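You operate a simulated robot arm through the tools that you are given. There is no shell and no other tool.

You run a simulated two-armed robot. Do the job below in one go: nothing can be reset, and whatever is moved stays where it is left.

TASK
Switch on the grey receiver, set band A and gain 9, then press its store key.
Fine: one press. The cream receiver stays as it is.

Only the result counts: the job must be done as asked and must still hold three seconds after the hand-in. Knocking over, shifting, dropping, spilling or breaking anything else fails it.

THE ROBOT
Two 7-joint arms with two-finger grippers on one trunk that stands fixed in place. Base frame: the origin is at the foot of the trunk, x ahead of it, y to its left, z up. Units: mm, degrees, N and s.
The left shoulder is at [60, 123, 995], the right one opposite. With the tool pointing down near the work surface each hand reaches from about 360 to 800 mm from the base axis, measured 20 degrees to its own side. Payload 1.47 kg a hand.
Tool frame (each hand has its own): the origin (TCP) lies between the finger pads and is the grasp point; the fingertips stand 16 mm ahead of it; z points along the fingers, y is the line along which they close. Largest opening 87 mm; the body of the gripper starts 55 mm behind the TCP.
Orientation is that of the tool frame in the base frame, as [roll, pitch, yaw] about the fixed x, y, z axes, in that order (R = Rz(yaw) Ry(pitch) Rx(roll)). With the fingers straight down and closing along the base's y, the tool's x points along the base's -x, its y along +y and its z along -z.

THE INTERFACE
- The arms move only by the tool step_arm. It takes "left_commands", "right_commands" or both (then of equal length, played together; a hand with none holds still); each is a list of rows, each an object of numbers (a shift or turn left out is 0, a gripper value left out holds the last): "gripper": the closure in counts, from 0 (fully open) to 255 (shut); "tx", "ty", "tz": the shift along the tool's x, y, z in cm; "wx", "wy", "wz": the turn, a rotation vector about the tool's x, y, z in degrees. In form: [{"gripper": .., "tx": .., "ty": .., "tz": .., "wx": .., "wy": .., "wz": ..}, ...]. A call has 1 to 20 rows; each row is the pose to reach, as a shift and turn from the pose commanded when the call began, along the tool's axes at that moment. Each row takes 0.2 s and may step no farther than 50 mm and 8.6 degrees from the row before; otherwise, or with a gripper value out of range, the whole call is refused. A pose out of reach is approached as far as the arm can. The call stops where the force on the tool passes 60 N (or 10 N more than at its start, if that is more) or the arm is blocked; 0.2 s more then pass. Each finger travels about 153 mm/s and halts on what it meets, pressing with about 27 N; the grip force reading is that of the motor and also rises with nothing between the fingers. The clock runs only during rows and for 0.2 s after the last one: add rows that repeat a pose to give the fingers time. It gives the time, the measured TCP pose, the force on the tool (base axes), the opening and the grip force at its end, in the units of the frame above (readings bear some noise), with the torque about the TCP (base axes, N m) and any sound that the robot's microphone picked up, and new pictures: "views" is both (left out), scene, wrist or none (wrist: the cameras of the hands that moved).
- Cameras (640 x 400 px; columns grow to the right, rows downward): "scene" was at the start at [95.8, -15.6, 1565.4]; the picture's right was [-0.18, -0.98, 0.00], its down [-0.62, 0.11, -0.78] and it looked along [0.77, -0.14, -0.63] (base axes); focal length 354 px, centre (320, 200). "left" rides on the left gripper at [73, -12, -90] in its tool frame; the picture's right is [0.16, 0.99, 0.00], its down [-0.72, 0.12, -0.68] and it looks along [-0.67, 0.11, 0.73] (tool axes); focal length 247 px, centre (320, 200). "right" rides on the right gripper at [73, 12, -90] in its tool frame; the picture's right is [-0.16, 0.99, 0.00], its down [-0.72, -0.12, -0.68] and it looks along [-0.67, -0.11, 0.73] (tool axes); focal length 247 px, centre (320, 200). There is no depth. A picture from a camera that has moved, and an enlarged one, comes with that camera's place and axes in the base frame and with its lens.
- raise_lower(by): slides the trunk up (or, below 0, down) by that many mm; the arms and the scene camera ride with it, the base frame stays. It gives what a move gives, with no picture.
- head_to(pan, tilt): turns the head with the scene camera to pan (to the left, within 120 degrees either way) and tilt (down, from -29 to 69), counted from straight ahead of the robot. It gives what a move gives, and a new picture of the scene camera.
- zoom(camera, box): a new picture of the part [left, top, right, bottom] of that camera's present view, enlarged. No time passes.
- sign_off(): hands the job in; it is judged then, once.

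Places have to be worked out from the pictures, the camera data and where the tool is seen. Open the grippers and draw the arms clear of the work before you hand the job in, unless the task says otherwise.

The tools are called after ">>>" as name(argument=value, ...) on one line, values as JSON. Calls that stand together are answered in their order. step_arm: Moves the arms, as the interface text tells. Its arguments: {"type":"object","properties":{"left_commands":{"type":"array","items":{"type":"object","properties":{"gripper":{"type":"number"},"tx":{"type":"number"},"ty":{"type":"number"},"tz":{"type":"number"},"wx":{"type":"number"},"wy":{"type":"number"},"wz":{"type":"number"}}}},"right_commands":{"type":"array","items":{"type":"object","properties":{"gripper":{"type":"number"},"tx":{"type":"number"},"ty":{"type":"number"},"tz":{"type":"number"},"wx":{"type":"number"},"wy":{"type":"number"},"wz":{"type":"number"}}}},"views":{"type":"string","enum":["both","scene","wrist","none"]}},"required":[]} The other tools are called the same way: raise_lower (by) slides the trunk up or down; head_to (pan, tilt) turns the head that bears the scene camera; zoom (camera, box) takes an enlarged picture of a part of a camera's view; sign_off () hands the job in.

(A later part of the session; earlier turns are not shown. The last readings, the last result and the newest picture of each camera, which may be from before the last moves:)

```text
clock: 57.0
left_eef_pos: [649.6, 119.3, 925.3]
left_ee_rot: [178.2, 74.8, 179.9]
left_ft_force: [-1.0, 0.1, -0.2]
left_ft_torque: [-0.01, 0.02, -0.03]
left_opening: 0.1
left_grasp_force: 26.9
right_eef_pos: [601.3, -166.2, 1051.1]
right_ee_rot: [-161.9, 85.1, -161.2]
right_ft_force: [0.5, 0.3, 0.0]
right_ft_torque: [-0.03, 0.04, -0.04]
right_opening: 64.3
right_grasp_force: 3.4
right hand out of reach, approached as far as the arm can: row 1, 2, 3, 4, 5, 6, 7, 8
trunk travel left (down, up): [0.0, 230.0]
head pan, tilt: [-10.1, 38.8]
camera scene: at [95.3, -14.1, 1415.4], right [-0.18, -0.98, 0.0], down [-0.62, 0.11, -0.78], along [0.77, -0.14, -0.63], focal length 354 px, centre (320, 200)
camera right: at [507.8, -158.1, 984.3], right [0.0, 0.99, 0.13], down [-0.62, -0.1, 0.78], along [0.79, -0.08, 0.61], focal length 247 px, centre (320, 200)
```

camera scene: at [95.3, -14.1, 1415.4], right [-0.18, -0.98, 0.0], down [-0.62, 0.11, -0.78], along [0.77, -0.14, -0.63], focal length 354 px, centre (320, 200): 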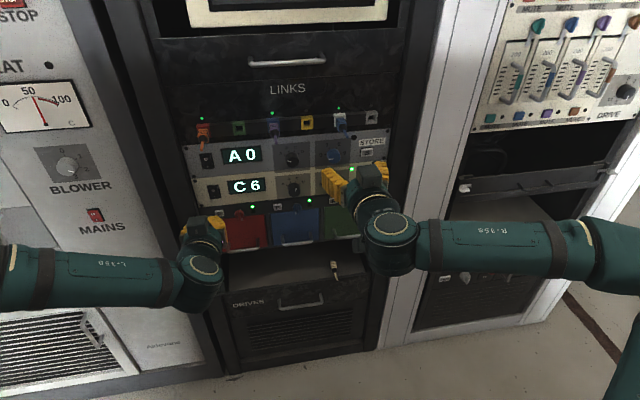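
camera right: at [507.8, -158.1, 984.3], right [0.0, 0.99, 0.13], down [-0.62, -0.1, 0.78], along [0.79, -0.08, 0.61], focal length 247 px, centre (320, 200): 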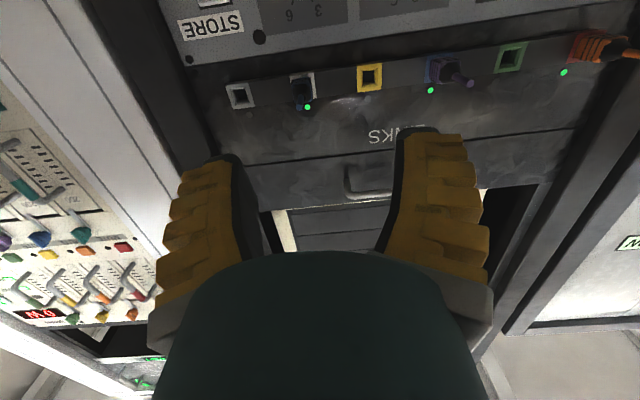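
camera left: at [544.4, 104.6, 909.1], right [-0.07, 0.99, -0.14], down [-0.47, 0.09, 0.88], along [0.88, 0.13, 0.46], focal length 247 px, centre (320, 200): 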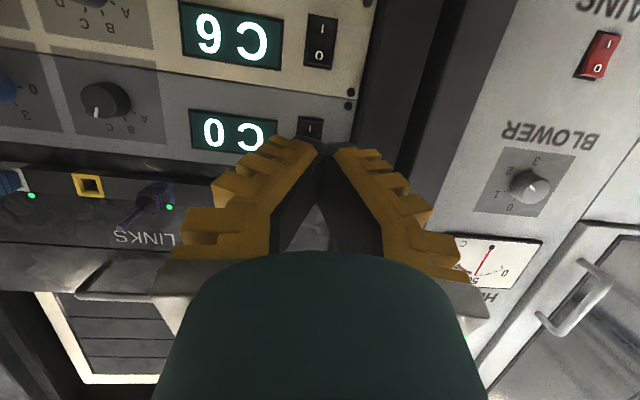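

The wrist bend is at its limit here, so I commit to the left arm for the gain knob. I fold the right hand back to tool-down, well to the right at about (500, -380, 1060), to clear the space.

>>> step_arm(right_commands=[{"tx": 0.0, "ty": -1.8, "tz": -0.9, "wy": 7}, {"tx": 0.1, "ty": -3.6, "tz": -1.7, "wy": 14}, {"tx": 0.1, "ty": -5.4, "tz": -2.6, "wy": 21}, {"tx": 0.1, "ty": -7.1, "tz": -3.4, "wy": 28}, {"tx": 0.2, "ty": -8.9, "tz": -4.3, "wy": 35}, {"tx": 0.2, "ty": -10.7, "tz": -5.1, "wy": 42}, {"tx": 0.2, "ty": -12.5, "tz": -6.0, "wy": 49}, {"tx": 0.3, "ty": -14.2, "tz": -6.8, "wy": 56}, {"tx": 0.3, "ty": -16.0, "tz": -7.7, "wy": 63}, {"tx": 0.3, "ty": -17.8, "tz": -8.5, "wy": 70}, {"tx": 0.4, "ty": -19.6, "tz": -9.4, "wy": 77}, {"tx": 0.43, "ty": -21.3, "tz": -10.25, "wy": 84}, {"tx": 0.43, "ty": -21.3, "tz": -10.25, "wy": 84}])

```text
clock: 59.9
left_eef_pos: [649.0, 119.3, 924.0]
left_ee_rot: [177.8, 74.7, 179.4]
left_ft_force: [0.4, 0.1, -0.8]
left_ft_torque: [-0.03, 0.02, -0.03]
left_opening: 0.0
left_grasp_force: 27.2
right_eef_pos: [504.6, -387.2, 1051.6]
right_ee_rot: [-178.6, 1.4, -179.2]
right_ft_force: [0.6, 0.1, 0.0]
right_ft_torque: [-0.02, 0.0, -0.02]
right_opening: 64.3
right_grasp_force: 3.2
trunk travel left (down, up): [0.0, 230.0]
head pan, tilt: [-10.1, 38.8]
camera scene: at [95.8, -15.6, 1415.4], right [-0.18, -0.98, 0.0], down [-0.62, 0.11, -0.78], along [0.77, -0.14, -0.63], focal length 354 px, centre (320, 200)
camera right: at [430.5, -373.2, 1138.4], right [0.14, 0.99, -0.02], down [0.71, -0.09, 0.7], along [0.69, -0.12, -0.72], focal length 247 px, centre (320, 200)
```

scene: 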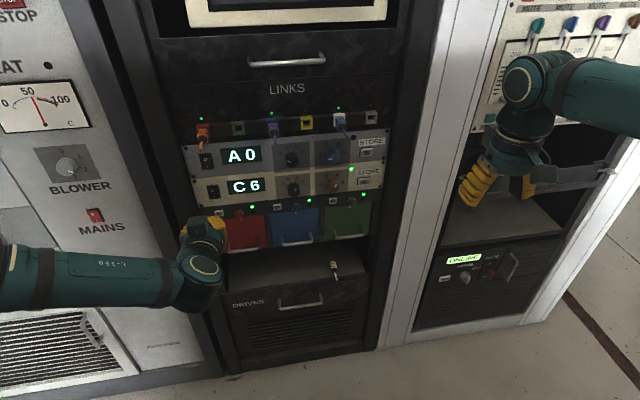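
right: 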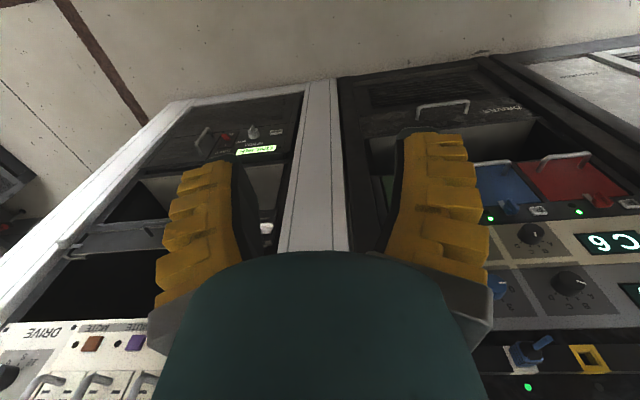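

The right hand is clear. Now I move the left hand across at stand-off distance toward y = -50, z = 962, opening its gripper to about 64 mm, to see how the arm follows.

>>> step_arm(left_commands=[{"gripper": 80, "tx": -0.5, "ty": -2.4, "tz": -0.13}, {"tx": -1.05, "ty": -4.8, "tz": -0.25}, {"tx": -1.6, "ty": -7.3, "tz": -0.4}, {"tx": -2.1, "ty": -9.7, "tz": -0.5}, {"tx": -2.6, "ty": -12.1, "tz": -0.65}, {"tx": -3.2, "ty": -14.6, "tz": -0.8}, {"tx": -3.7, "ty": -17.0, "tz": -0.9}, {"tx": -3.7, "ty": -17.0, "tz": -0.9}])

```text
clock: 61.6
left_eef_pos: [654.6, -51.5, 961.8]
left_ee_rot: [177.8, 74.9, 179.5]
left_ft_force: [0.4, -0.2, 0.3]
left_ft_torque: [-0.04, -0.01, 0.02]
left_opening: 64.1
left_grasp_force: 3.8
right_eef_pos: [503.3, -385.7, 1050.9]
right_ee_rot: [-178.5, 1.4, -179.3]
right_ft_force: [0.4, 0.8, -0.4]
right_ft_torque: [0.03, -0.01, -0.02]
right_opening: 64.4
right_grasp_force: 3.4
trunk travel left (down, up): [0.0, 230.0]
head pan, tilt: [-10.1, 38.8]
camera scene: at [95.8, -15.6, 1415.4], right [-0.18, -0.98, 0.0], down [-0.62, 0.11, -0.78], along [0.77, -0.14, -0.63], focal length 354 px, centre (320, 200)
camera left: at [550.8, -66.9, 915.7], right [-0.07, 0.99, -0.14], down [-0.47, 0.09, 0.88], along [0.88, 0.13, 0.46], focal length 247 px, centre (320, 200)
```

scene: 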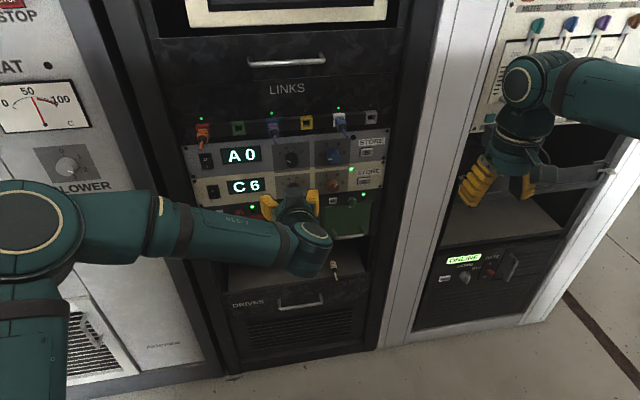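
left: 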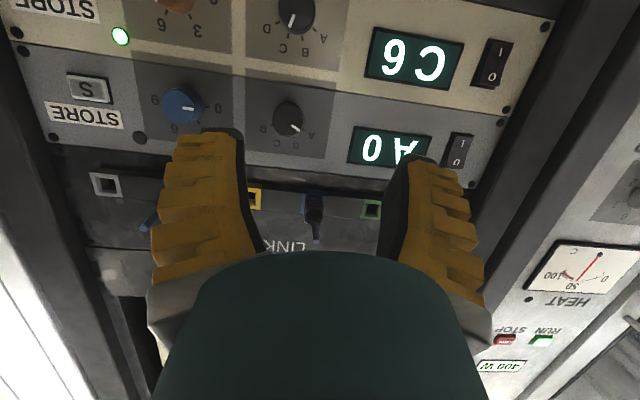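

The left arm moves across freely with no reach warning. I continue to (690, -175, 962) and level the tool to point straight ahead.

>>> step_arm(left_commands=[{"tx": -0.2, "ty": -2.0, "tz": 0.6}, {"tx": -0.3, "ty": -4.1, "tz": 1.2}, {"tx": -0.5, "ty": -6.2, "tz": 1.8}, {"tx": -0.6, "ty": -8.2, "tz": 2.3}, {"tx": -0.8, "ty": -10.3, "tz": 2.9}, {"tx": -0.93, "ty": -12.35, "tz": 3.5}, {"tx": -0.93, "ty": -12.35, "tz": 3.5, "wy": -7.5}, {"tx": -0.93, "ty": -12.35, "tz": 3.5, "wy": -15}, {"tx": -0.93, "ty": -12.35, "tz": 3.5, "wy": -15}])

```text
clock: 63.6
left_eef_pos: [693.8, -176.5, 960.7]
left_ee_rot: [103.8, 89.4, 105.3]
left_ft_force: [-0.7, 0.7, 0.0]
left_ft_torque: [-0.02, 0.03, 0.0]
left_opening: 64.4
left_grasp_force: 2.8
right_eef_pos: [504.0, -385.7, 1050.9]
right_ee_rot: [-178.4, 1.3, -179.1]
right_ft_force: [-0.4, -0.6, -0.7]
right_ft_torque: [0.04, 0.02, -0.03]
right_opening: 64.2
right_grasp_force: 3.2
trunk travel left (down, up): [0.0, 230.0]
head pan, tilt: [-10.1, 38.8]
camera scene: at [95.8, -15.6, 1415.4], right [-0.18, -0.98, 0.0], down [-0.62, 0.11, -0.78], along [0.77, -0.14, -0.63], focal length 354 px, centre (320, 200)
camera left: at [605.3, -189.3, 888.0], right [-0.03, 0.99, -0.15], down [-0.68, 0.09, 0.73], along [0.73, 0.12, 0.67], focal length 247 px, centre (320, 200)
```

scene: 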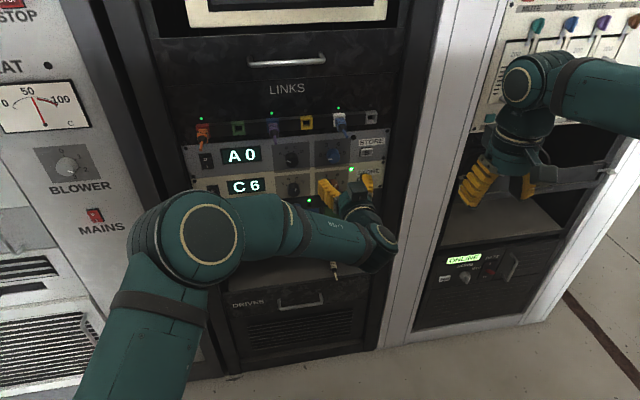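
left: 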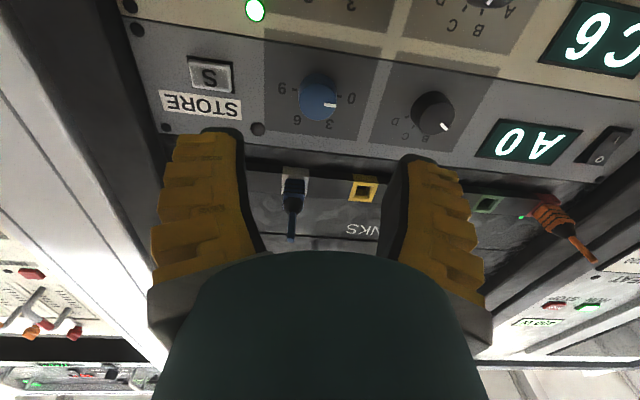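

The left hand sits level at (694, -177, 961), right in front of the gain knob. I zoom with the left camera to refine the knob's axis.

>>> zoom(camera="left", box=[240, 40, 400, 140])

```text
4.00 times, centred on (320, 90) of left
camera zoom: at [605.3, -189.3, 888.0], right [-0.03, 0.99, -0.15], down [-0.68, 0.09, 0.73], along [0.73, 0.12, 0.67], focal length 988 px, centre (320, 640)
```

zoom: 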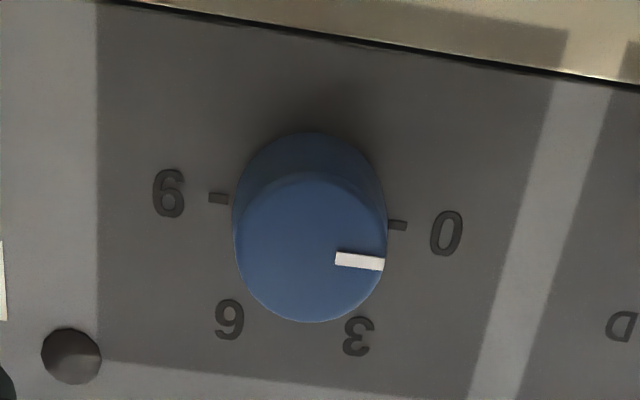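

The gain knob axis comes out at (y = -174.7, z = 962.5), radius 15 mm, mark at 0. I test the roll range at stand-off by rolling the left hand to +88°.

>>> step_arm(left_commands=[{"wz": 8}, {"wz": 16}, {"wz": 24}, {"wz": 32}, {"wz": 40}, {"wz": 48}, {"wz": 56}, {"wz": 64}, {"wz": 72}, {"wz": 80}, {"wz": 88}, {"wz": 88}])

```text
clock: 66.2
left_eef_pos: [694.3, -175.0, 960.0]
left_ee_rot: [90.2, 1.4, 91.6]
left_ft_force: [-0.2, 0.1, 0.9]
left_ft_torque: [0.0, 0.0, 0.03]
left_opening: 64.3
left_grasp_force: 3.6
right_eef_pos: [504.2, -387.0, 1050.7]
right_ee_rot: [-178.5, 1.3, -179.2]
right_ft_force: [0.4, 0.5, -1.3]
right_ft_torque: [0.05, -0.01, -0.02]
right_opening: 64.1
right_grasp_force: 3.1
trunk travel left (down, up): [0.0, 230.0]
head pan, tilt: [-10.1, 38.8]
camera scene: at [95.8, -15.6, 1415.4], right [-0.18, -0.98, 0.0], down [-0.62, 0.11, -0.78], along [0.77, -0.14, -0.63], focal length 354 px, centre (320, 200)
camera left: at [604.1, -104.2, 948.0], right [0.0, 0.18, 0.98], down [-0.66, -0.74, 0.14], along [0.75, -0.65, 0.12], focal length 247 px, centre (320, 200)
```

scene: 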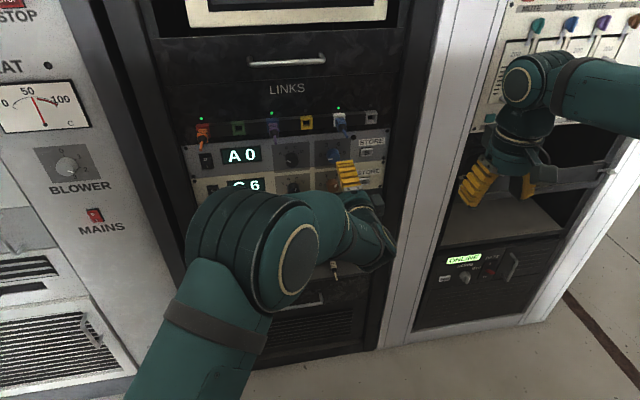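
left: 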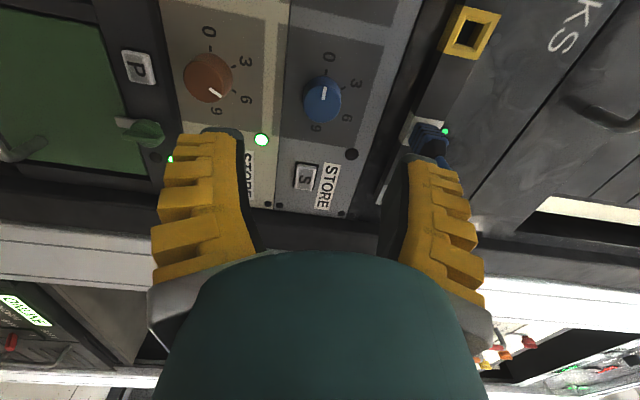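

Roll +88° is reachable too, so the turn can be done in two grips of about 90°. I roll back to 0° and will fine-align before going in.

>>> step_arm(left_commands=[{"wz": -8}, {"wz": -16}, {"wz": -24}, {"wz": -32}, {"wz": -40}, {"wz": -48}, {"wz": -56}, {"wz": -64}, {"wz": -72}, {"wz": -80}, {"wz": -88}, {"wz": -88}], views="wrist")

```text
clock: 68.8
left_eef_pos: [693.5, -174.6, 959.8]
left_ee_rot: [115.7, 89.5, 117.2]
left_ft_force: [-0.2, -0.1, 0.5]
left_ft_torque: [0.03, 0.0, 0.03]
left_opening: 64.0
left_grasp_force: 2.8
right_eef_pos: [503.3, -385.1, 1051.4]
right_ee_rot: [-178.4, 1.3, -179.2]
right_ft_force: [-0.7, 0.7, 0.7]
right_ft_torque: [-0.01, -0.01, 0.01]
right_opening: 64.1
right_grasp_force: 3.3
trunk travel left (down, up): [0.0, 230.0]
head pan, tilt: [-10.1, 38.8]
camera left: at [605.1, -188.1, 888.4], right [-0.03, 0.99, -0.15], down [-0.68, 0.09, 0.73], along [0.73, 0.12, 0.67], focal length 247 px, centre (320, 200)
```

left: 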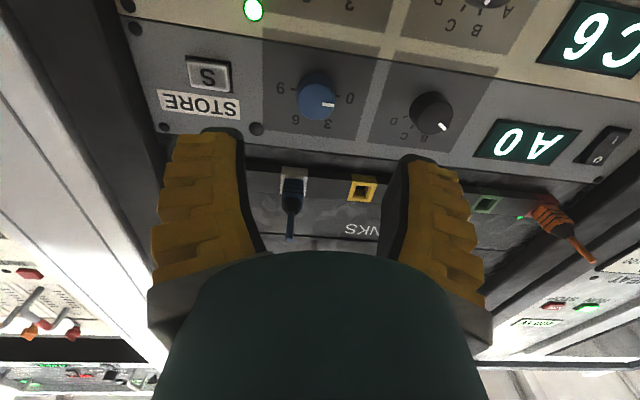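

The hand is back at roll 0 at (693.5, -174.6, 960). I correct the 1.6° yaw, raise 1.5 mm and advance to x ≈ 775.

>>> step_arm(left_commands=[{"tx": -0.15, "ty": -0.05, "tz": 2.0, "wx": 1.6}, {"tx": -0.15, "ty": -0.11, "tz": 4.0, "wx": 1.6}, {"tx": -0.15, "ty": -0.17, "tz": 6.0, "wx": 1.6}, {"tx": -0.15, "ty": -0.23, "tz": 8.1, "wx": 1.6}, {"tx": -0.15, "ty": -0.23, "tz": 8.1, "wx": 1.6}])

```text
clock: 70.0
left_eef_pos: [774.8, -174.4, 960.9]
left_ee_rot: [114.8, 89.4, 114.6]
left_ft_force: [-0.1, -0.1, 0.6]
left_ft_torque: [0.01, 0.01, 0.04]
left_opening: 64.1
left_grasp_force: 3.7
right_eef_pos: [504.5, -386.3, 1051.2]
right_ee_rot: [-178.5, 1.3, -179.2]
right_ft_force: [0.3, 0.6, 0.7]
right_ft_torque: [-0.01, -0.01, -0.02]
right_opening: 64.2
right_grasp_force: 2.8
trunk travel left (down, up): [0.0, 230.0]
head pan, tilt: [-10.1, 38.8]
camera scene: at [95.8, -15.6, 1415.4], right [-0.18, -0.98, 0.0], down [-0.62, 0.11, -0.78], along [0.77, -0.14, -0.63], focal length 354 px, centre (320, 200)
camera left: at [685.4, -185.1, 888.5], right [0.0, 0.99, -0.15], down [-0.68, 0.11, 0.73], along [0.74, 0.1, 0.67], focal length 247 px, centre (320, 200)
```

scene: 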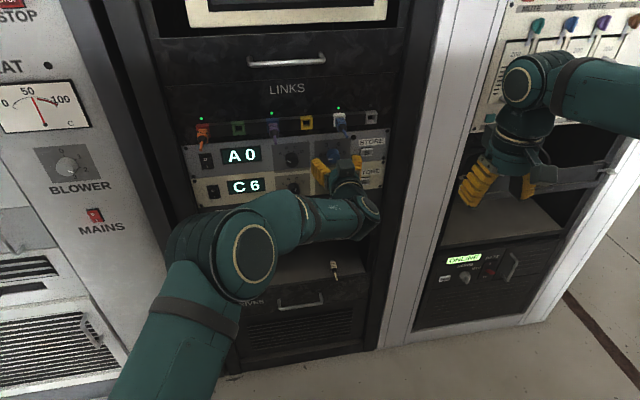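
left: 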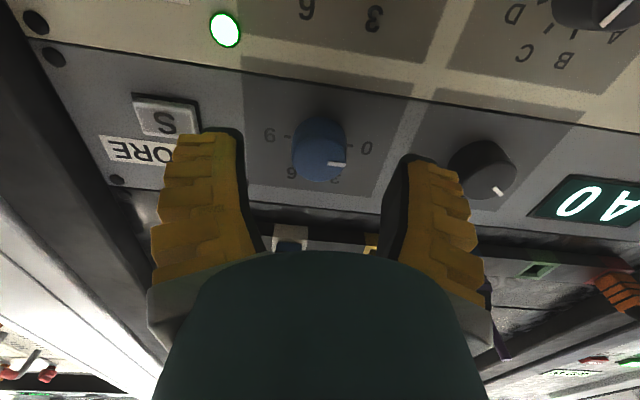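

The knob is centred between the fingers, with clear room to the store key and the band knob. I advance 19 mm and close.

>>> step_arm(left_commands=[{"tz": 0.7}, {"tz": 1.4}, {"tz": 1.9}, {"tz": 1.9}, {"gripper": 255, "tz": 1.9}, {"gripper": 255, "tz": 1.9}, {"gripper": 255, "tz": 1.9}])

```text
clock: 71.7
left_eef_pos: [794.5, -175.8, 962.1]
left_ee_rot: [105.8, 89.4, 105.7]
left_ft_force: [0.3, -6.2, 4.6]
left_ft_torque: [0.02, -0.13, -0.03]
left_opening: 23.4
left_grasp_force: 29.8
right_eef_pos: [504.3, -385.2, 1051.7]
right_ee_rot: [-178.6, 1.4, -179.3]
right_ft_force: [-1.5, 0.0, 0.3]
right_ft_torque: [0.01, -0.01, -0.03]
right_opening: 64.2
right_grasp_force: 3.6
trunk travel left (down, up): [0.0, 230.0]
head pan, tilt: [-10.1, 38.8]
camera scene: at [95.4, -16.1, 1415.4], right [-0.18, -0.98, 0.0], down [-0.62, 0.11, -0.78], along [0.77, -0.14, -0.63], focal length 354 px, centre (320, 200)
camera left: at [705.3, -185.2, 889.9], right [0.0, 0.99, -0.15], down [-0.68, 0.11, 0.73], along [0.73, 0.1, 0.67], focal length 247 px, centre (320, 200)
```

scene: 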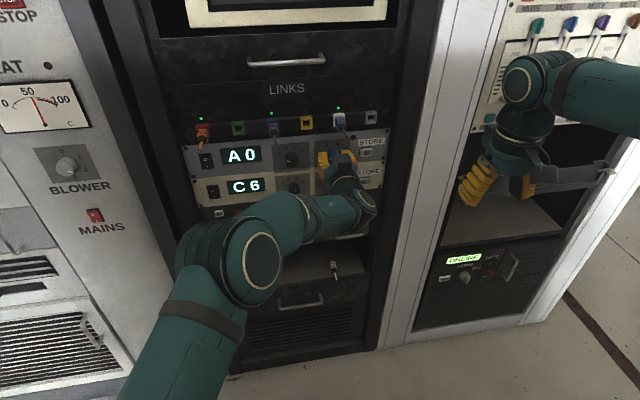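
left: 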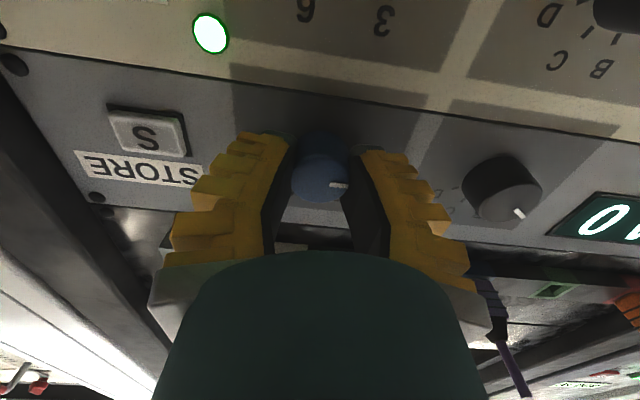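

Gripped firmly (opening 23 mm). I turn the knob +92° clockwise.

>>> step_arm(left_commands=[{"wz": 8}, {"wz": 16}, {"wz": 24}, {"wz": 32}, {"wz": 40}, {"wz": 48}, {"wz": 56}, {"wz": 64}, {"wz": 72}, {"wz": 80}, {"wz": 88}, {"wz": 92}, {"wz": 92}])

```text
clock: 74.5
left_eef_pos: [794.6, -175.6, 961.2]
left_ee_rot: [90.3, -2.6, 90.0]
left_ft_force: [-2.0, -4.9, 9.9]
left_ft_torque: [0.0, -0.04, 0.07]
left_opening: 22.0
left_grasp_force: 30.2
right_eef_pos: [503.4, -387.2, 1050.5]
right_ee_rot: [-178.7, 1.3, -179.3]
right_ft_force: [0.0, -0.5, 0.0]
right_ft_torque: [0.02, -0.01, 0.05]
right_opening: 64.4
right_grasp_force: 3.3
trunk travel left (down, up): [0.0, 230.0]
head pan, tilt: [-10.1, 38.8]
camera scene: at [94.6, -15.9, 1415.5], right [-0.18, -0.98, 0.0], down [-0.62, 0.11, -0.78], along [0.77, -0.14, -0.63], focal length 354 px, centre (320, 200)
camera left: at [705.1, -101.0, 954.7], right [0.0, 0.11, 0.99], down [-0.68, -0.73, 0.08], along [0.73, -0.68, 0.07], focal length 247 px, centre (320, 200)
```

scene: 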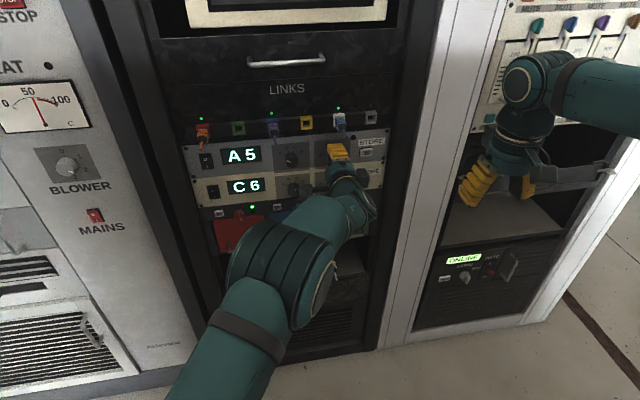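
left: 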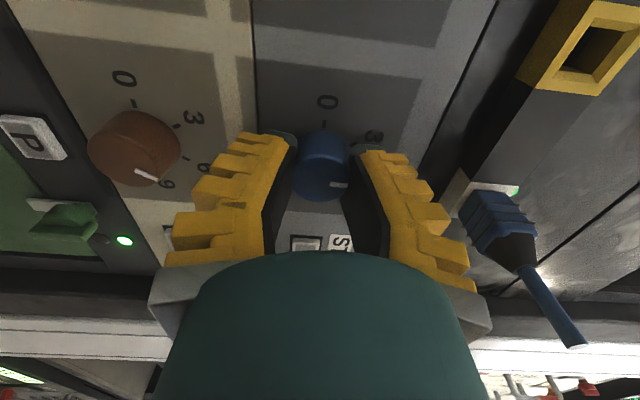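

The display reads "A 5". I open the fingers around the knob, roll back −92° at the same depth (nothing protrudes within the sweep), and grip again.

>>> step_arm(left_commands=[{"gripper": 80}, {"gripper": 80}, {"gripper": 80, "wz": -8}, {"wz": -16}, {"wz": -24}, {"wz": -32}, {"wz": -40}, {"wz": -48}, {"wz": -56}, {"wz": -64}, {"wz": -72}, {"wz": -80}, {"wz": -88}, {"wz": -92}, {"wz": -92}])

```text
clock: 77.7
left_eef_pos: [794.9, -173.6, 961.4]
left_ee_rot: [116.6, 89.5, 116.4]
left_ft_force: [0.1, 0.6, -0.9]
left_ft_torque: [-0.01, -0.02, 0.02]
left_opening: 64.1
left_grasp_force: 3.1
right_eef_pos: [504.9, -385.9, 1050.3]
right_ee_rot: [-178.5, 1.3, -179.2]
right_ft_force: [-0.6, -0.7, -1.0]
right_ft_torque: [-0.01, 0.0, 0.02]
right_opening: 64.1
right_grasp_force: 3.7
trunk travel left (down, up): [0.0, 230.0]
head pan, tilt: [-10.1, 38.8]
camera scene: at [95.8, -15.6, 1415.4], right [-0.18, -0.98, 0.0], down [-0.62, 0.11, -0.78], along [0.77, -0.14, -0.63], focal length 354 px, centre (320, 200)
camera left: at [706.5, -185.1, 889.5], right [0.0, 0.99, -0.15], down [-0.68, 0.11, 0.73], along [0.74, 0.1, 0.67], focal length 247 px, centre (320, 200)
```

scene: 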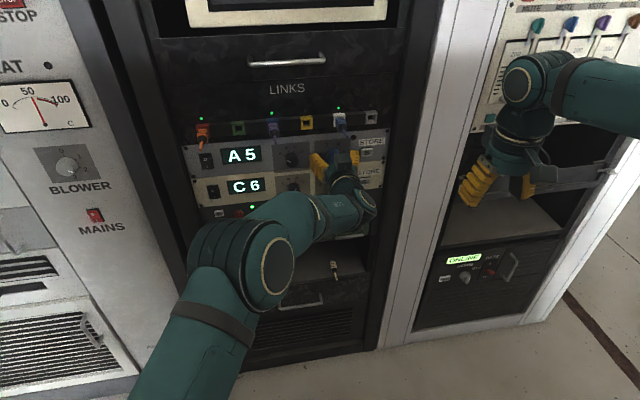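
left: 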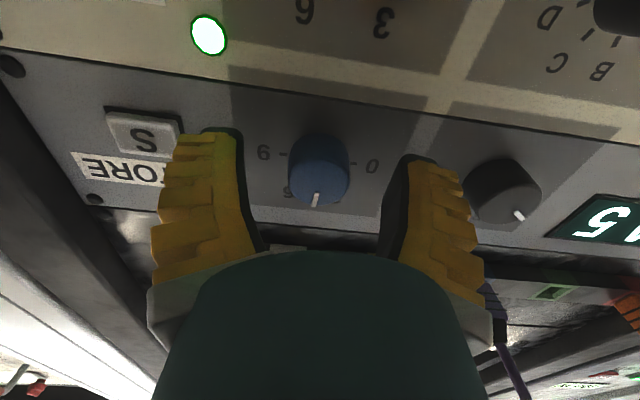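

Mark sits at 5 (just right of top), so 9 needs another 80°. I grip again and turn +84°.

>>> step_arm(left_commands=[{"gripper": 255}, {"gripper": 255}, {"gripper": 255}, {"wz": 8}, {"wz": 16}, {"wz": 24}, {"wz": 32}, {"wz": 40}, {"wz": 48}, {"wz": 56}, {"wz": 64}, {"wz": 72}, {"wz": 80}, {"wz": 82}, {"wz": 82}])

```text
clock: 80.8
left_eef_pos: [794.8, -174.3, 962.2]
left_ee_rot: [90.2, 7.4, 90.1]
left_ft_force: [-3.6, 0.0, 3.1]
left_ft_torque: [-0.01, -0.04, -0.03]
left_opening: 21.0
left_grasp_force: 30.2
right_eef_pos: [503.8, -387.0, 1052.0]
right_ee_rot: [-178.5, 1.4, -179.2]
right_ft_force: [0.3, 0.7, 0.6]
right_ft_torque: [-0.01, -0.02, 0.03]
right_opening: 64.5
right_grasp_force: 3.7
trunk travel left (down, up): [0.0, 230.0]
head pan, tilt: [-10.1, 38.8]
camera scene: at [95.0, -15.5, 1415.4], right [-0.18, -0.98, 0.0], down [-0.62, 0.11, -0.78], along [0.77, -0.14, -0.63], focal length 354 px, centre (320, 200)
camera left: at [705.6, -103.4, 942.1], right [0.0, 0.28, 0.96], down [-0.68, -0.7, 0.21], along [0.73, -0.65, 0.19], focal length 247 px, centre (320, 200)
```

scene: 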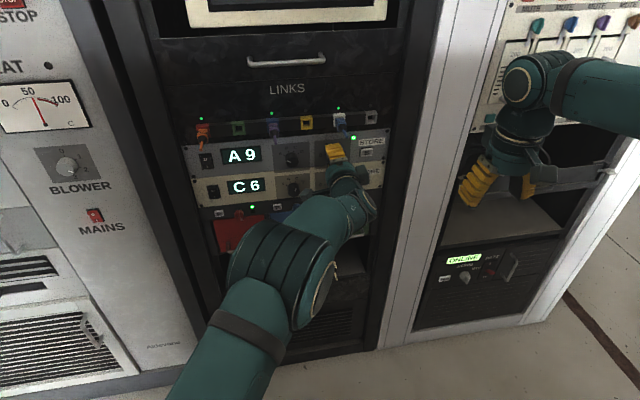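
left: 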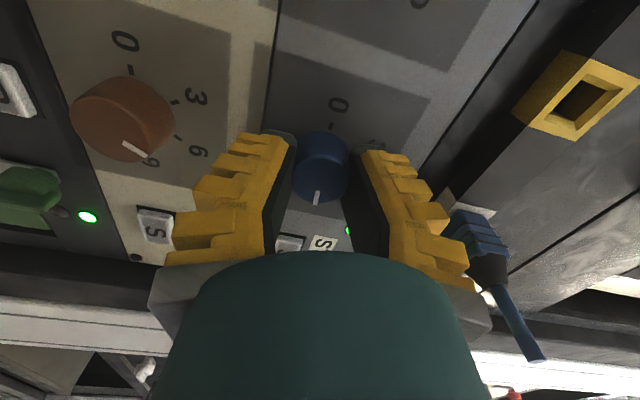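

The display reads "A 9". I release the knob and back straight off 100 mm.

>>> step_arm(left_commands=[{"gripper": 80}, {"gripper": 80}, {"gripper": 80, "tz": -1.0}, {"tz": -3.0}, {"tz": -5.0}, {"tz": -7.0}, {"tz": -9.0}, {"tz": -10.0}, {"tz": -10.0}])

>>> zoom(camera="scene", box=[180, 110, 400, 220])

```text
clock: 82.8
left_eef_pos: [692.3, -175.8, 961.0]
left_ee_rot: [90.2, 7.5, 90.1]
left_ft_force: [0.0, -0.1, 0.0]
left_ft_torque: [0.0, 0.03, 0.0]
left_opening: 64.4
left_grasp_force: 3.6
right_eef_pos: [503.7, -385.2, 1050.8]
right_ee_rot: [-178.5, 1.3, -179.2]
right_ft_force: [-1.5, 0.4, -1.0]
right_ft_torque: [0.01, 0.01, -0.01]
right_opening: 64.5
right_grasp_force: 3.5
trunk travel left (down, up): [0.0, 230.0]
head pan, tilt: [-10.1, 38.8]
camera scene: at [95.8, -15.6, 1415.4], right [-0.18, -0.98, 0.0], down [-0.62, 0.11, -0.78], along [0.77, -0.14, -0.63], focal length 354 px, centre (320, 200)
camera left: at [604.6, -104.4, 941.1], right [0.0, 0.28, 0.96], down [-0.68, -0.7, 0.21], along [0.73, -0.65, 0.19], focal length 247 px, centre (320, 200)
```

scene: 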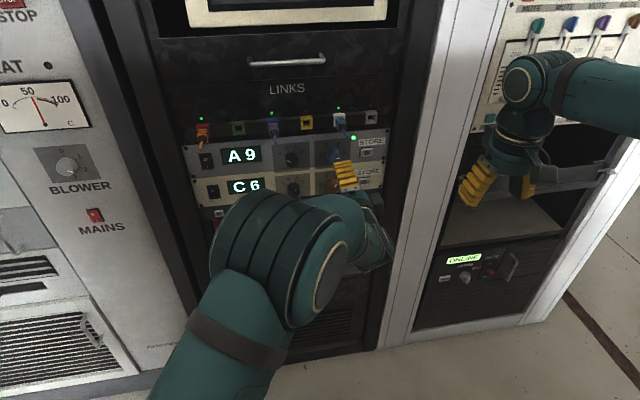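
left: 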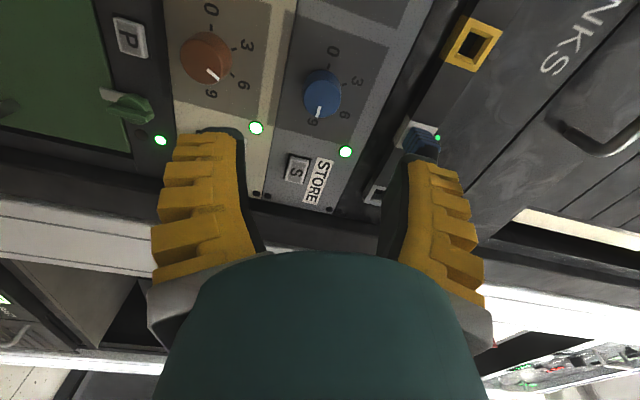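

```text
2.91 times, centred on (290, 165) of scene
camera zoom: at [95.8, -15.6, 1415.4], right [-0.18, -0.98, 0.0], down [-0.62, 0.11, -0.78], along [0.77, -0.14, -0.63], focal length 1031 px, centre (407, 302)
```

zoom: 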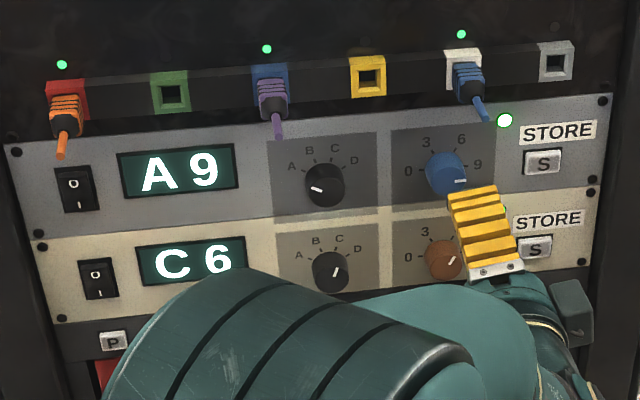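

Grey now shows "A 9" with both marks on A and 9, and cream still shows "C 6". Next is the store key at about (812, -260, 961). I close the left gripper, roll to 90° and shift toward it at stand-off.

>>> step_arm(left_commands=[{"gripper": 255, "tx": -1.5, "ty": -0.2, "wz": 2.5}, {"gripper": 255, "tx": -3.0, "ty": -0.4, "wz": 5}, {"tx": -4.5, "ty": -0.6, "wz": 7.5}, {"tx": -5.94, "ty": -0.78, "wz": 7.5}, {"tx": -5.94, "ty": -0.78, "wz": 7.5}])

```text
clock: 84.0
left_eef_pos: [694.7, -236.5, 960.9]
left_ee_rot: [90.2, -0.1, 90.1]
left_ft_force: [-0.8, 0.1, 0.7]
left_ft_torque: [0.0, 0.0, 0.0]
left_opening: 0.3
left_grasp_force: 27.3
right_eef_pos: [504.6, -385.2, 1050.5]
right_ee_rot: [-178.5, 1.3, -179.3]
right_ft_force: [-0.1, 0.1, -0.3]
right_ft_torque: [-0.02, 0.02, 0.03]
right_opening: 64.3
right_grasp_force: 3.5
trunk travel left (down, up): [0.0, 230.0]
head pan, tilt: [-10.1, 38.8]
camera scene: at [95.8, -15.6, 1415.4], right [-0.18, -0.98, 0.0], down [-0.62, 0.11, -0.78], along [0.77, -0.14, -0.63], focal length 354 px, centre (320, 200)
camera left: at [604.8, -163.0, 950.0], right [0.0, 0.16, 0.99], down [-0.68, -0.72, 0.12], along [0.73, -0.67, 0.1], focal length 247 px, centre (320, 200)
```

scene: 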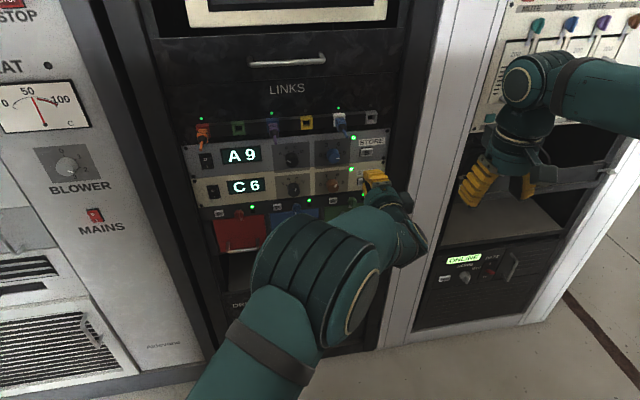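
left: 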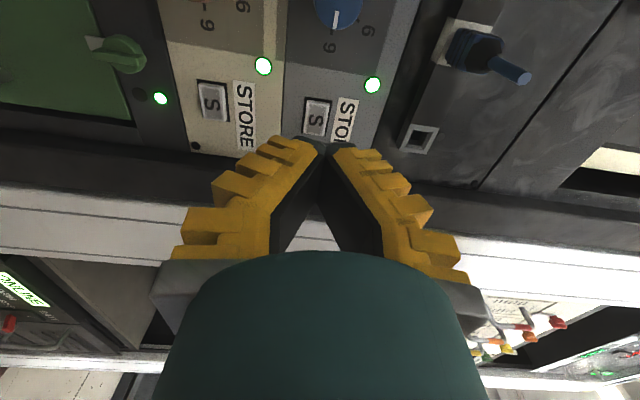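

The hand is at (695, -237, 961), closed, roll 90°. I zoom on the store key with the left camera to pin its position.

>>> zoom(camera="left", box=[240, 60, 400, 160])

>>> zoom(camera="scene", box=[335, 125, 415, 195])

```text
4.00 times, centred on (320, 110) of left
camera zoom: at [604.8, -163.0, 950.0], right [0.0, 0.16, 0.99], down [-0.68, -0.72, 0.12], along [0.73, -0.67, 0.1], focal length 988 px, centre (320, 560)
```

zoom: 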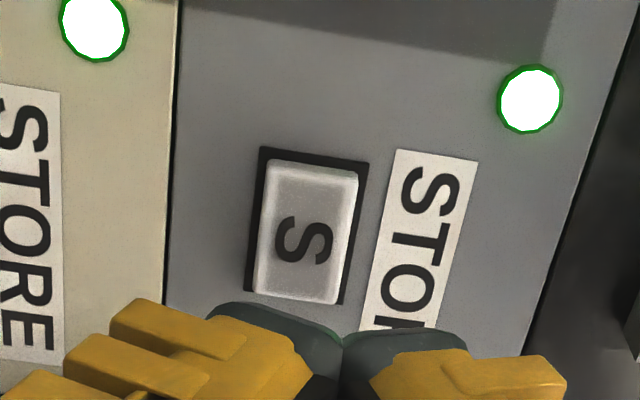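

```text
5.71 times, centred on (375, 160) of scene
camera zoom: at [95.8, -15.6, 1415.4], right [-0.18, -0.98, 0.0], down [-0.62, 0.11, -0.78], along [0.77, -0.14, -0.63], focal length 2025 px, centre (6, 429)
```

zoom: 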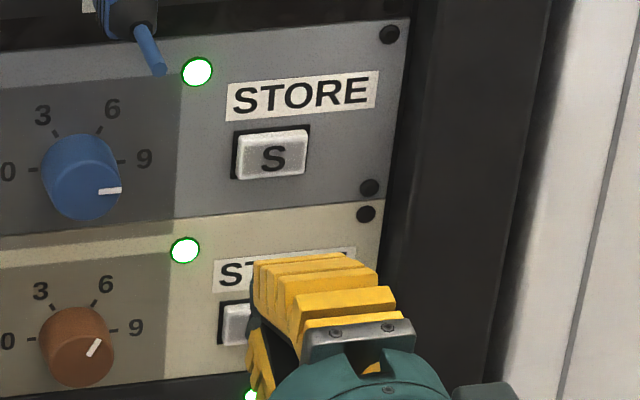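

The S key face triangulates to about (815, -260.5, 960.5). I yaw the hand 20° right so its left vertical edge leads, and move to where that edge lines up with the key, still 50 mm short.

>>> step_arm(left_commands=[{"tx": -0.8, "tz": 0.9, "wy": -5}, {"tx": -1.6, "tz": 1.8, "wy": -10}, {"tx": -2.4, "tz": 2.8, "wy": -15}, {"tx": -3.4, "ty": -0.05, "tz": 3.7, "wy": -20}, {"tx": -3.4, "ty": -0.05, "tz": 4.5, "wy": -20}, {"tx": -3.4, "ty": -0.05, "tz": 4.5, "wy": -20}])

```text
clock: 85.5
left_eef_pos: [741.0, -269.2, 960.0]
left_ee_rot: [90.2, 0.0, 69.9]
left_ft_force: [-1.1, 0.3, 0.3]
left_ft_torque: [-0.02, -0.01, 0.02]
left_opening: 0.1
left_grasp_force: 26.7
right_eef_pos: [503.1, -385.6, 1051.4]
right_ee_rot: [-178.5, 1.3, -179.2]
right_ft_force: [0.7, 0.0, -0.1]
right_ft_torque: [0.01, 0.0, 0.02]
right_opening: 64.1
right_grasp_force: 3.3
trunk travel left (down, up): [0.0, 230.0]
head pan, tilt: [-10.1, 38.8]
camera scene: at [95.8, -15.6, 1415.4], right [-0.18, -0.98, 0.0], down [-0.62, 0.11, -0.78], along [0.77, -0.14, -0.63], focal length 354 px, centre (320, 200)
camera left: at [681.8, -168.6, 949.7], right [0.06, 0.15, 0.99], down [-0.89, -0.45, 0.12], along [0.46, -0.88, 0.11], focal length 247 px, centre (320, 200)
```

scene: 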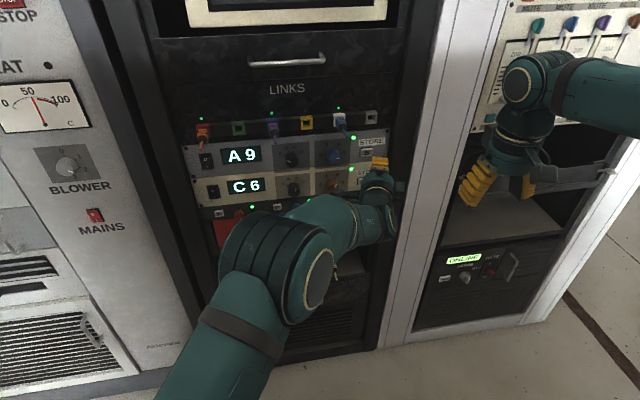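
left: 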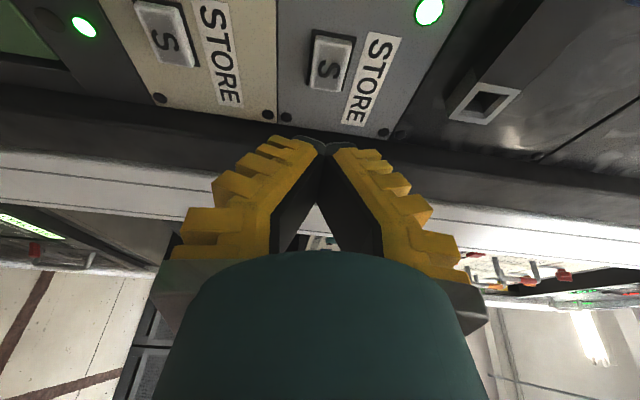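

The tip edge is at about (762, -259, 960), lined up with the key. I advance 40 mm straight ahead to just short of the key and look closely.

>>> step_arm(left_commands=[{"tx": 0.3, "ty": 0.03, "tz": 0.95}, {"tx": 0.6, "ty": 0.05, "tz": 1.9}, {"tx": 0.9, "ty": 0.05, "tz": 2.85}, {"tx": 1.2, "ty": 0.05, "tz": 3.82}, {"tx": 1.2, "ty": 0.05, "tz": 3.82}])

>>> zoom(camera="left", box=[240, 60, 400, 180])

>>> zoom(camera="scene", box=[335, 125, 415, 195])

```text
clock: 86.7
left_eef_pos: [779.7, -271.0, 961.1]
left_ee_rot: [90.2, 0.0, 70.1]
left_ft_force: [0.6, 0.5, -0.6]
left_ft_torque: [-0.01, 0.0, 0.0]
left_opening: 0.0
left_grasp_force: 27.3
right_eef_pos: [504.7, -386.2, 1051.7]
right_ee_rot: [-178.4, 1.3, -179.2]
right_ft_force: [0.0, -0.4, 0.2]
right_ft_torque: [-0.03, 0.02, 0.0]
right_opening: 64.5
right_grasp_force: 3.5
trunk travel left (down, up): [0.0, 230.0]
head pan, tilt: [-10.1, 38.8]
camera scene: at [95.8, -15.5, 1415.4], right [-0.18, -0.98, 0.0], down [-0.62, 0.11, -0.78], along [0.77, -0.14, -0.63], focal length 354 px, centre (320, 200)
camera left: at [720.9, -170.7, 950.3], right [0.06, 0.15, 0.99], down [-0.89, -0.45, 0.12], along [0.46, -0.88, 0.11], focal length 247 px, centre (320, 200)
```

scene: 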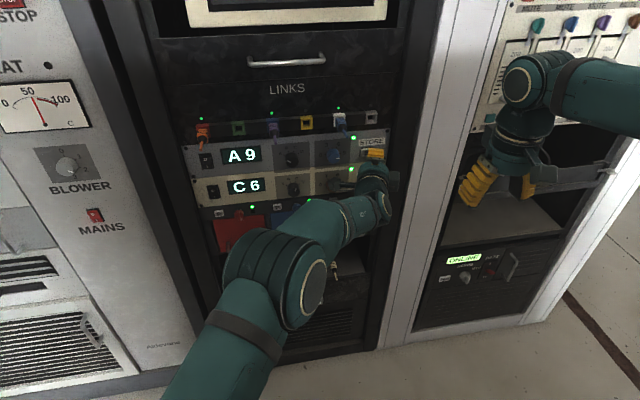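
left: 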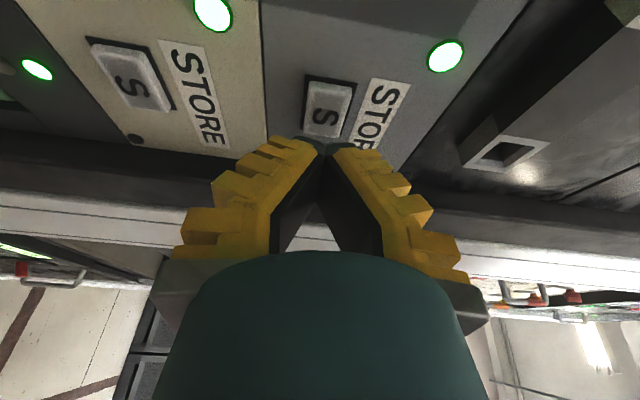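

```text
3.33 times, centred on (320, 120) of left
camera zoom: at [720.9, -170.7, 950.3], right [0.06, 0.15, 0.99], down [-0.89, -0.45, 0.12], along [0.46, -0.88, 0.11], focal length 823 px, centre (320, 467)
```

zoom: 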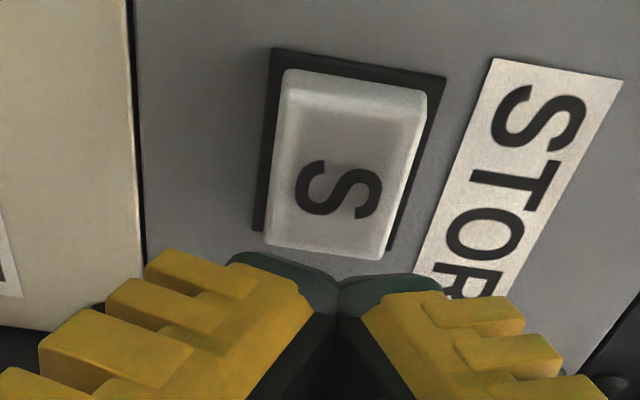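

```text
5.71 times, centred on (375, 160) of scene
camera zoom: at [95.8, -15.5, 1415.4], right [-0.18, -0.98, 0.0], down [-0.62, 0.11, -0.78], along [0.77, -0.14, -0.63], focal length 2025 px, centre (6, 429)
```

zoom: 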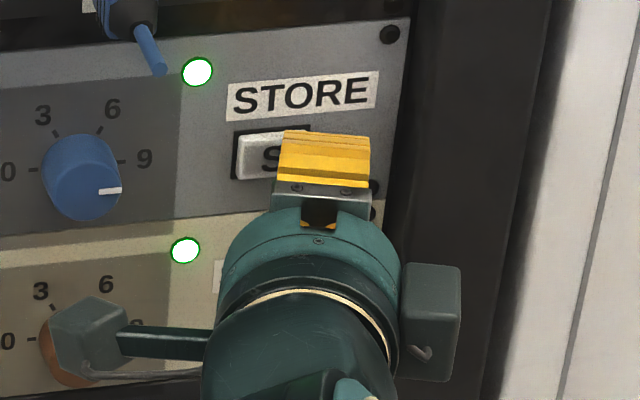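

The tip edge sits ~12 mm in front of the S, aligned with the key centre. I advance slowly to find contact.

>>> step_arm(left_commands=[{"tx": 0.07, "tz": 0.19}, {"tx": 0.14, "tz": 0.38}, {"tx": 0.2, "tz": 0.56}, {"tx": 0.27, "tz": 0.75}, {"tx": 0.34, "tz": 0.94}, {"tx": 0.34, "tz": 0.94}])

```text
clock: 88.0
left_eef_pos: [790.5, -269.3, 962.0]
left_ee_rot: [90.3, 0.1, 70.0]
left_ft_force: [-0.3, -0.8, 0.1]
left_ft_torque: [-0.02, 0.02, 0.0]
left_opening: 0.1
left_grasp_force: 26.9
right_eef_pos: [503.7, -386.4, 1051.5]
right_ee_rot: [-178.5, 1.2, -179.2]
right_ft_force: [0.4, 0.5, 0.9]
right_ft_torque: [-0.02, 0.0, 0.02]
right_opening: 64.5
right_grasp_force: 3.3
trunk travel left (down, up): [0.0, 230.0]
head pan, tilt: [-10.1, 38.8]
camera scene: at [95.8, -15.6, 1415.4], right [-0.18, -0.98, 0.0], down [-0.62, 0.11, -0.78], along [0.77, -0.14, -0.63], focal length 354 px, centre (320, 200)
camera left: at [730.8, -170.2, 950.6], right [0.06, 0.15, 0.99], down [-0.89, -0.45, 0.12], along [0.46, -0.88, 0.11], focal length 247 px, centre (320, 200)
```

scene: 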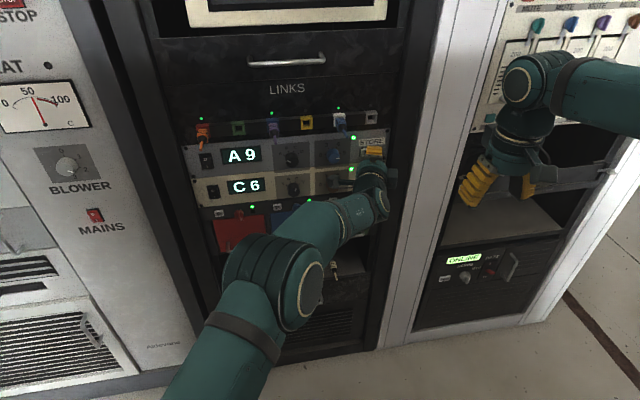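
left: 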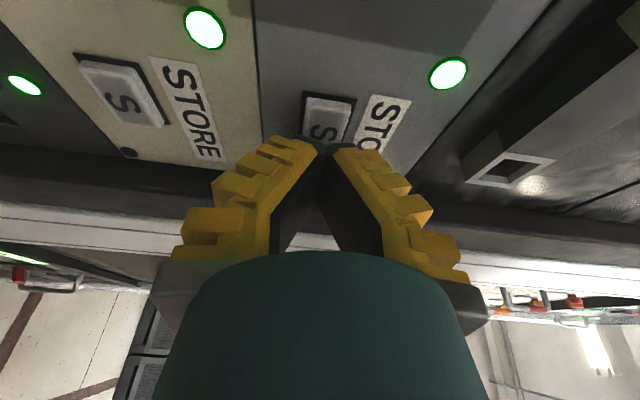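

No contact yet. I continue 5 mm more in 1 mm steps.

>>> step_arm(left_commands=[{"tx": 0.03, "tz": 0.09}, {"tx": 0.07, "tz": 0.19}, {"tx": 0.1, "tz": 0.28}, {"tx": 0.14, "tz": 0.38}, {"tx": 0.17, "tz": 0.47}, {"tx": 0.17, "tz": 0.47}])

>>> zoom(camera="left", box=[240, 60, 400, 180])

```text
clock: 89.5
left_eef_pos: [795.1, -270.0, 961.5]
left_ee_rot: [90.2, 0.0, 70.0]
left_ft_force: [0.4, -0.7, 0.0]
left_ft_torque: [-0.02, 0.02, 0.01]
left_opening: 0.1
left_grasp_force: 27.2
right_eef_pos: [504.6, -385.5, 1051.9]
right_ee_rot: [-178.5, 1.4, -179.2]
right_ft_force: [0.2, 0.1, 0.1]
right_ft_torque: [-0.02, 0.03, 0.02]
right_opening: 64.1
right_grasp_force: 3.5
trunk travel left (down, up): [0.0, 230.0]
head pan, tilt: [-10.1, 38.8]
camera scene: at [95.8, -15.6, 1415.4], right [-0.18, -0.98, 0.0], down [-0.62, 0.11, -0.78], along [0.77, -0.14, -0.63], focal length 354 px, centre (320, 200)
camera left: at [736.0, -170.7, 950.2], right [0.06, 0.15, 0.99], down [-0.89, -0.45, 0.12], along [0.46, -0.88, 0.1], focal length 247 px, centre (320, 200)
```

scene: 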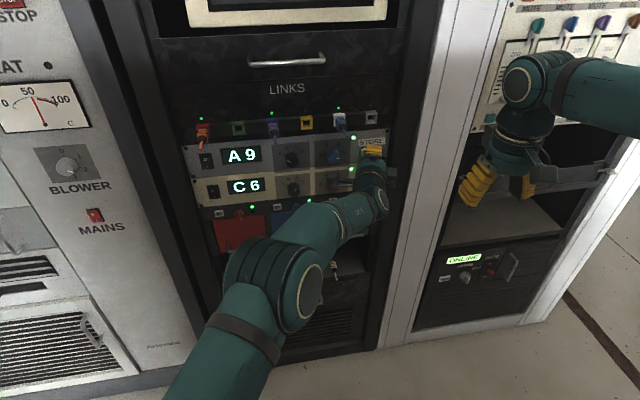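
left: 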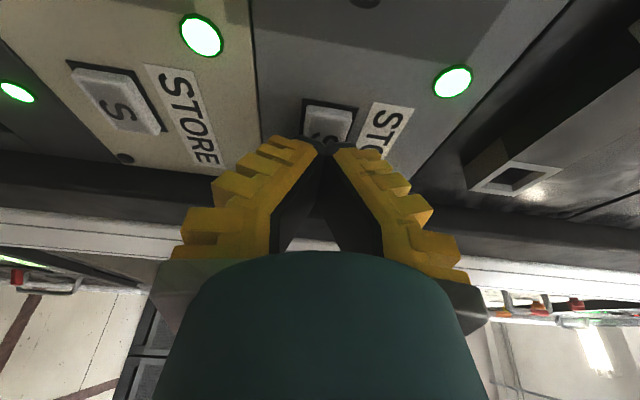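

```text
3.33 times, centred on (320, 120) of left
camera zoom: at [736.0, -170.7, 950.2], right [0.06, 0.15, 0.99], down [-0.89, -0.45, 0.12], along [0.46, -0.88, 0.1], focal length 823 px, centre (320, 467)
```

zoom: 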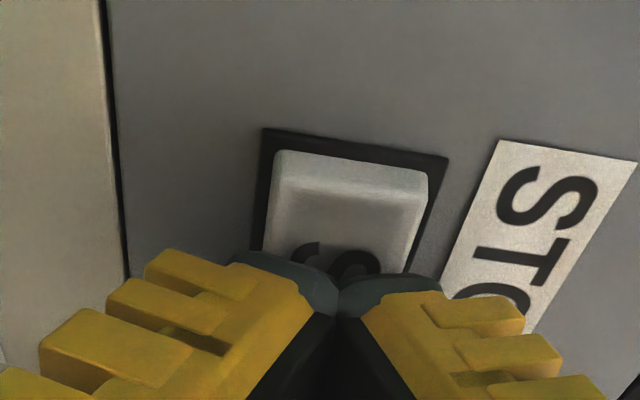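

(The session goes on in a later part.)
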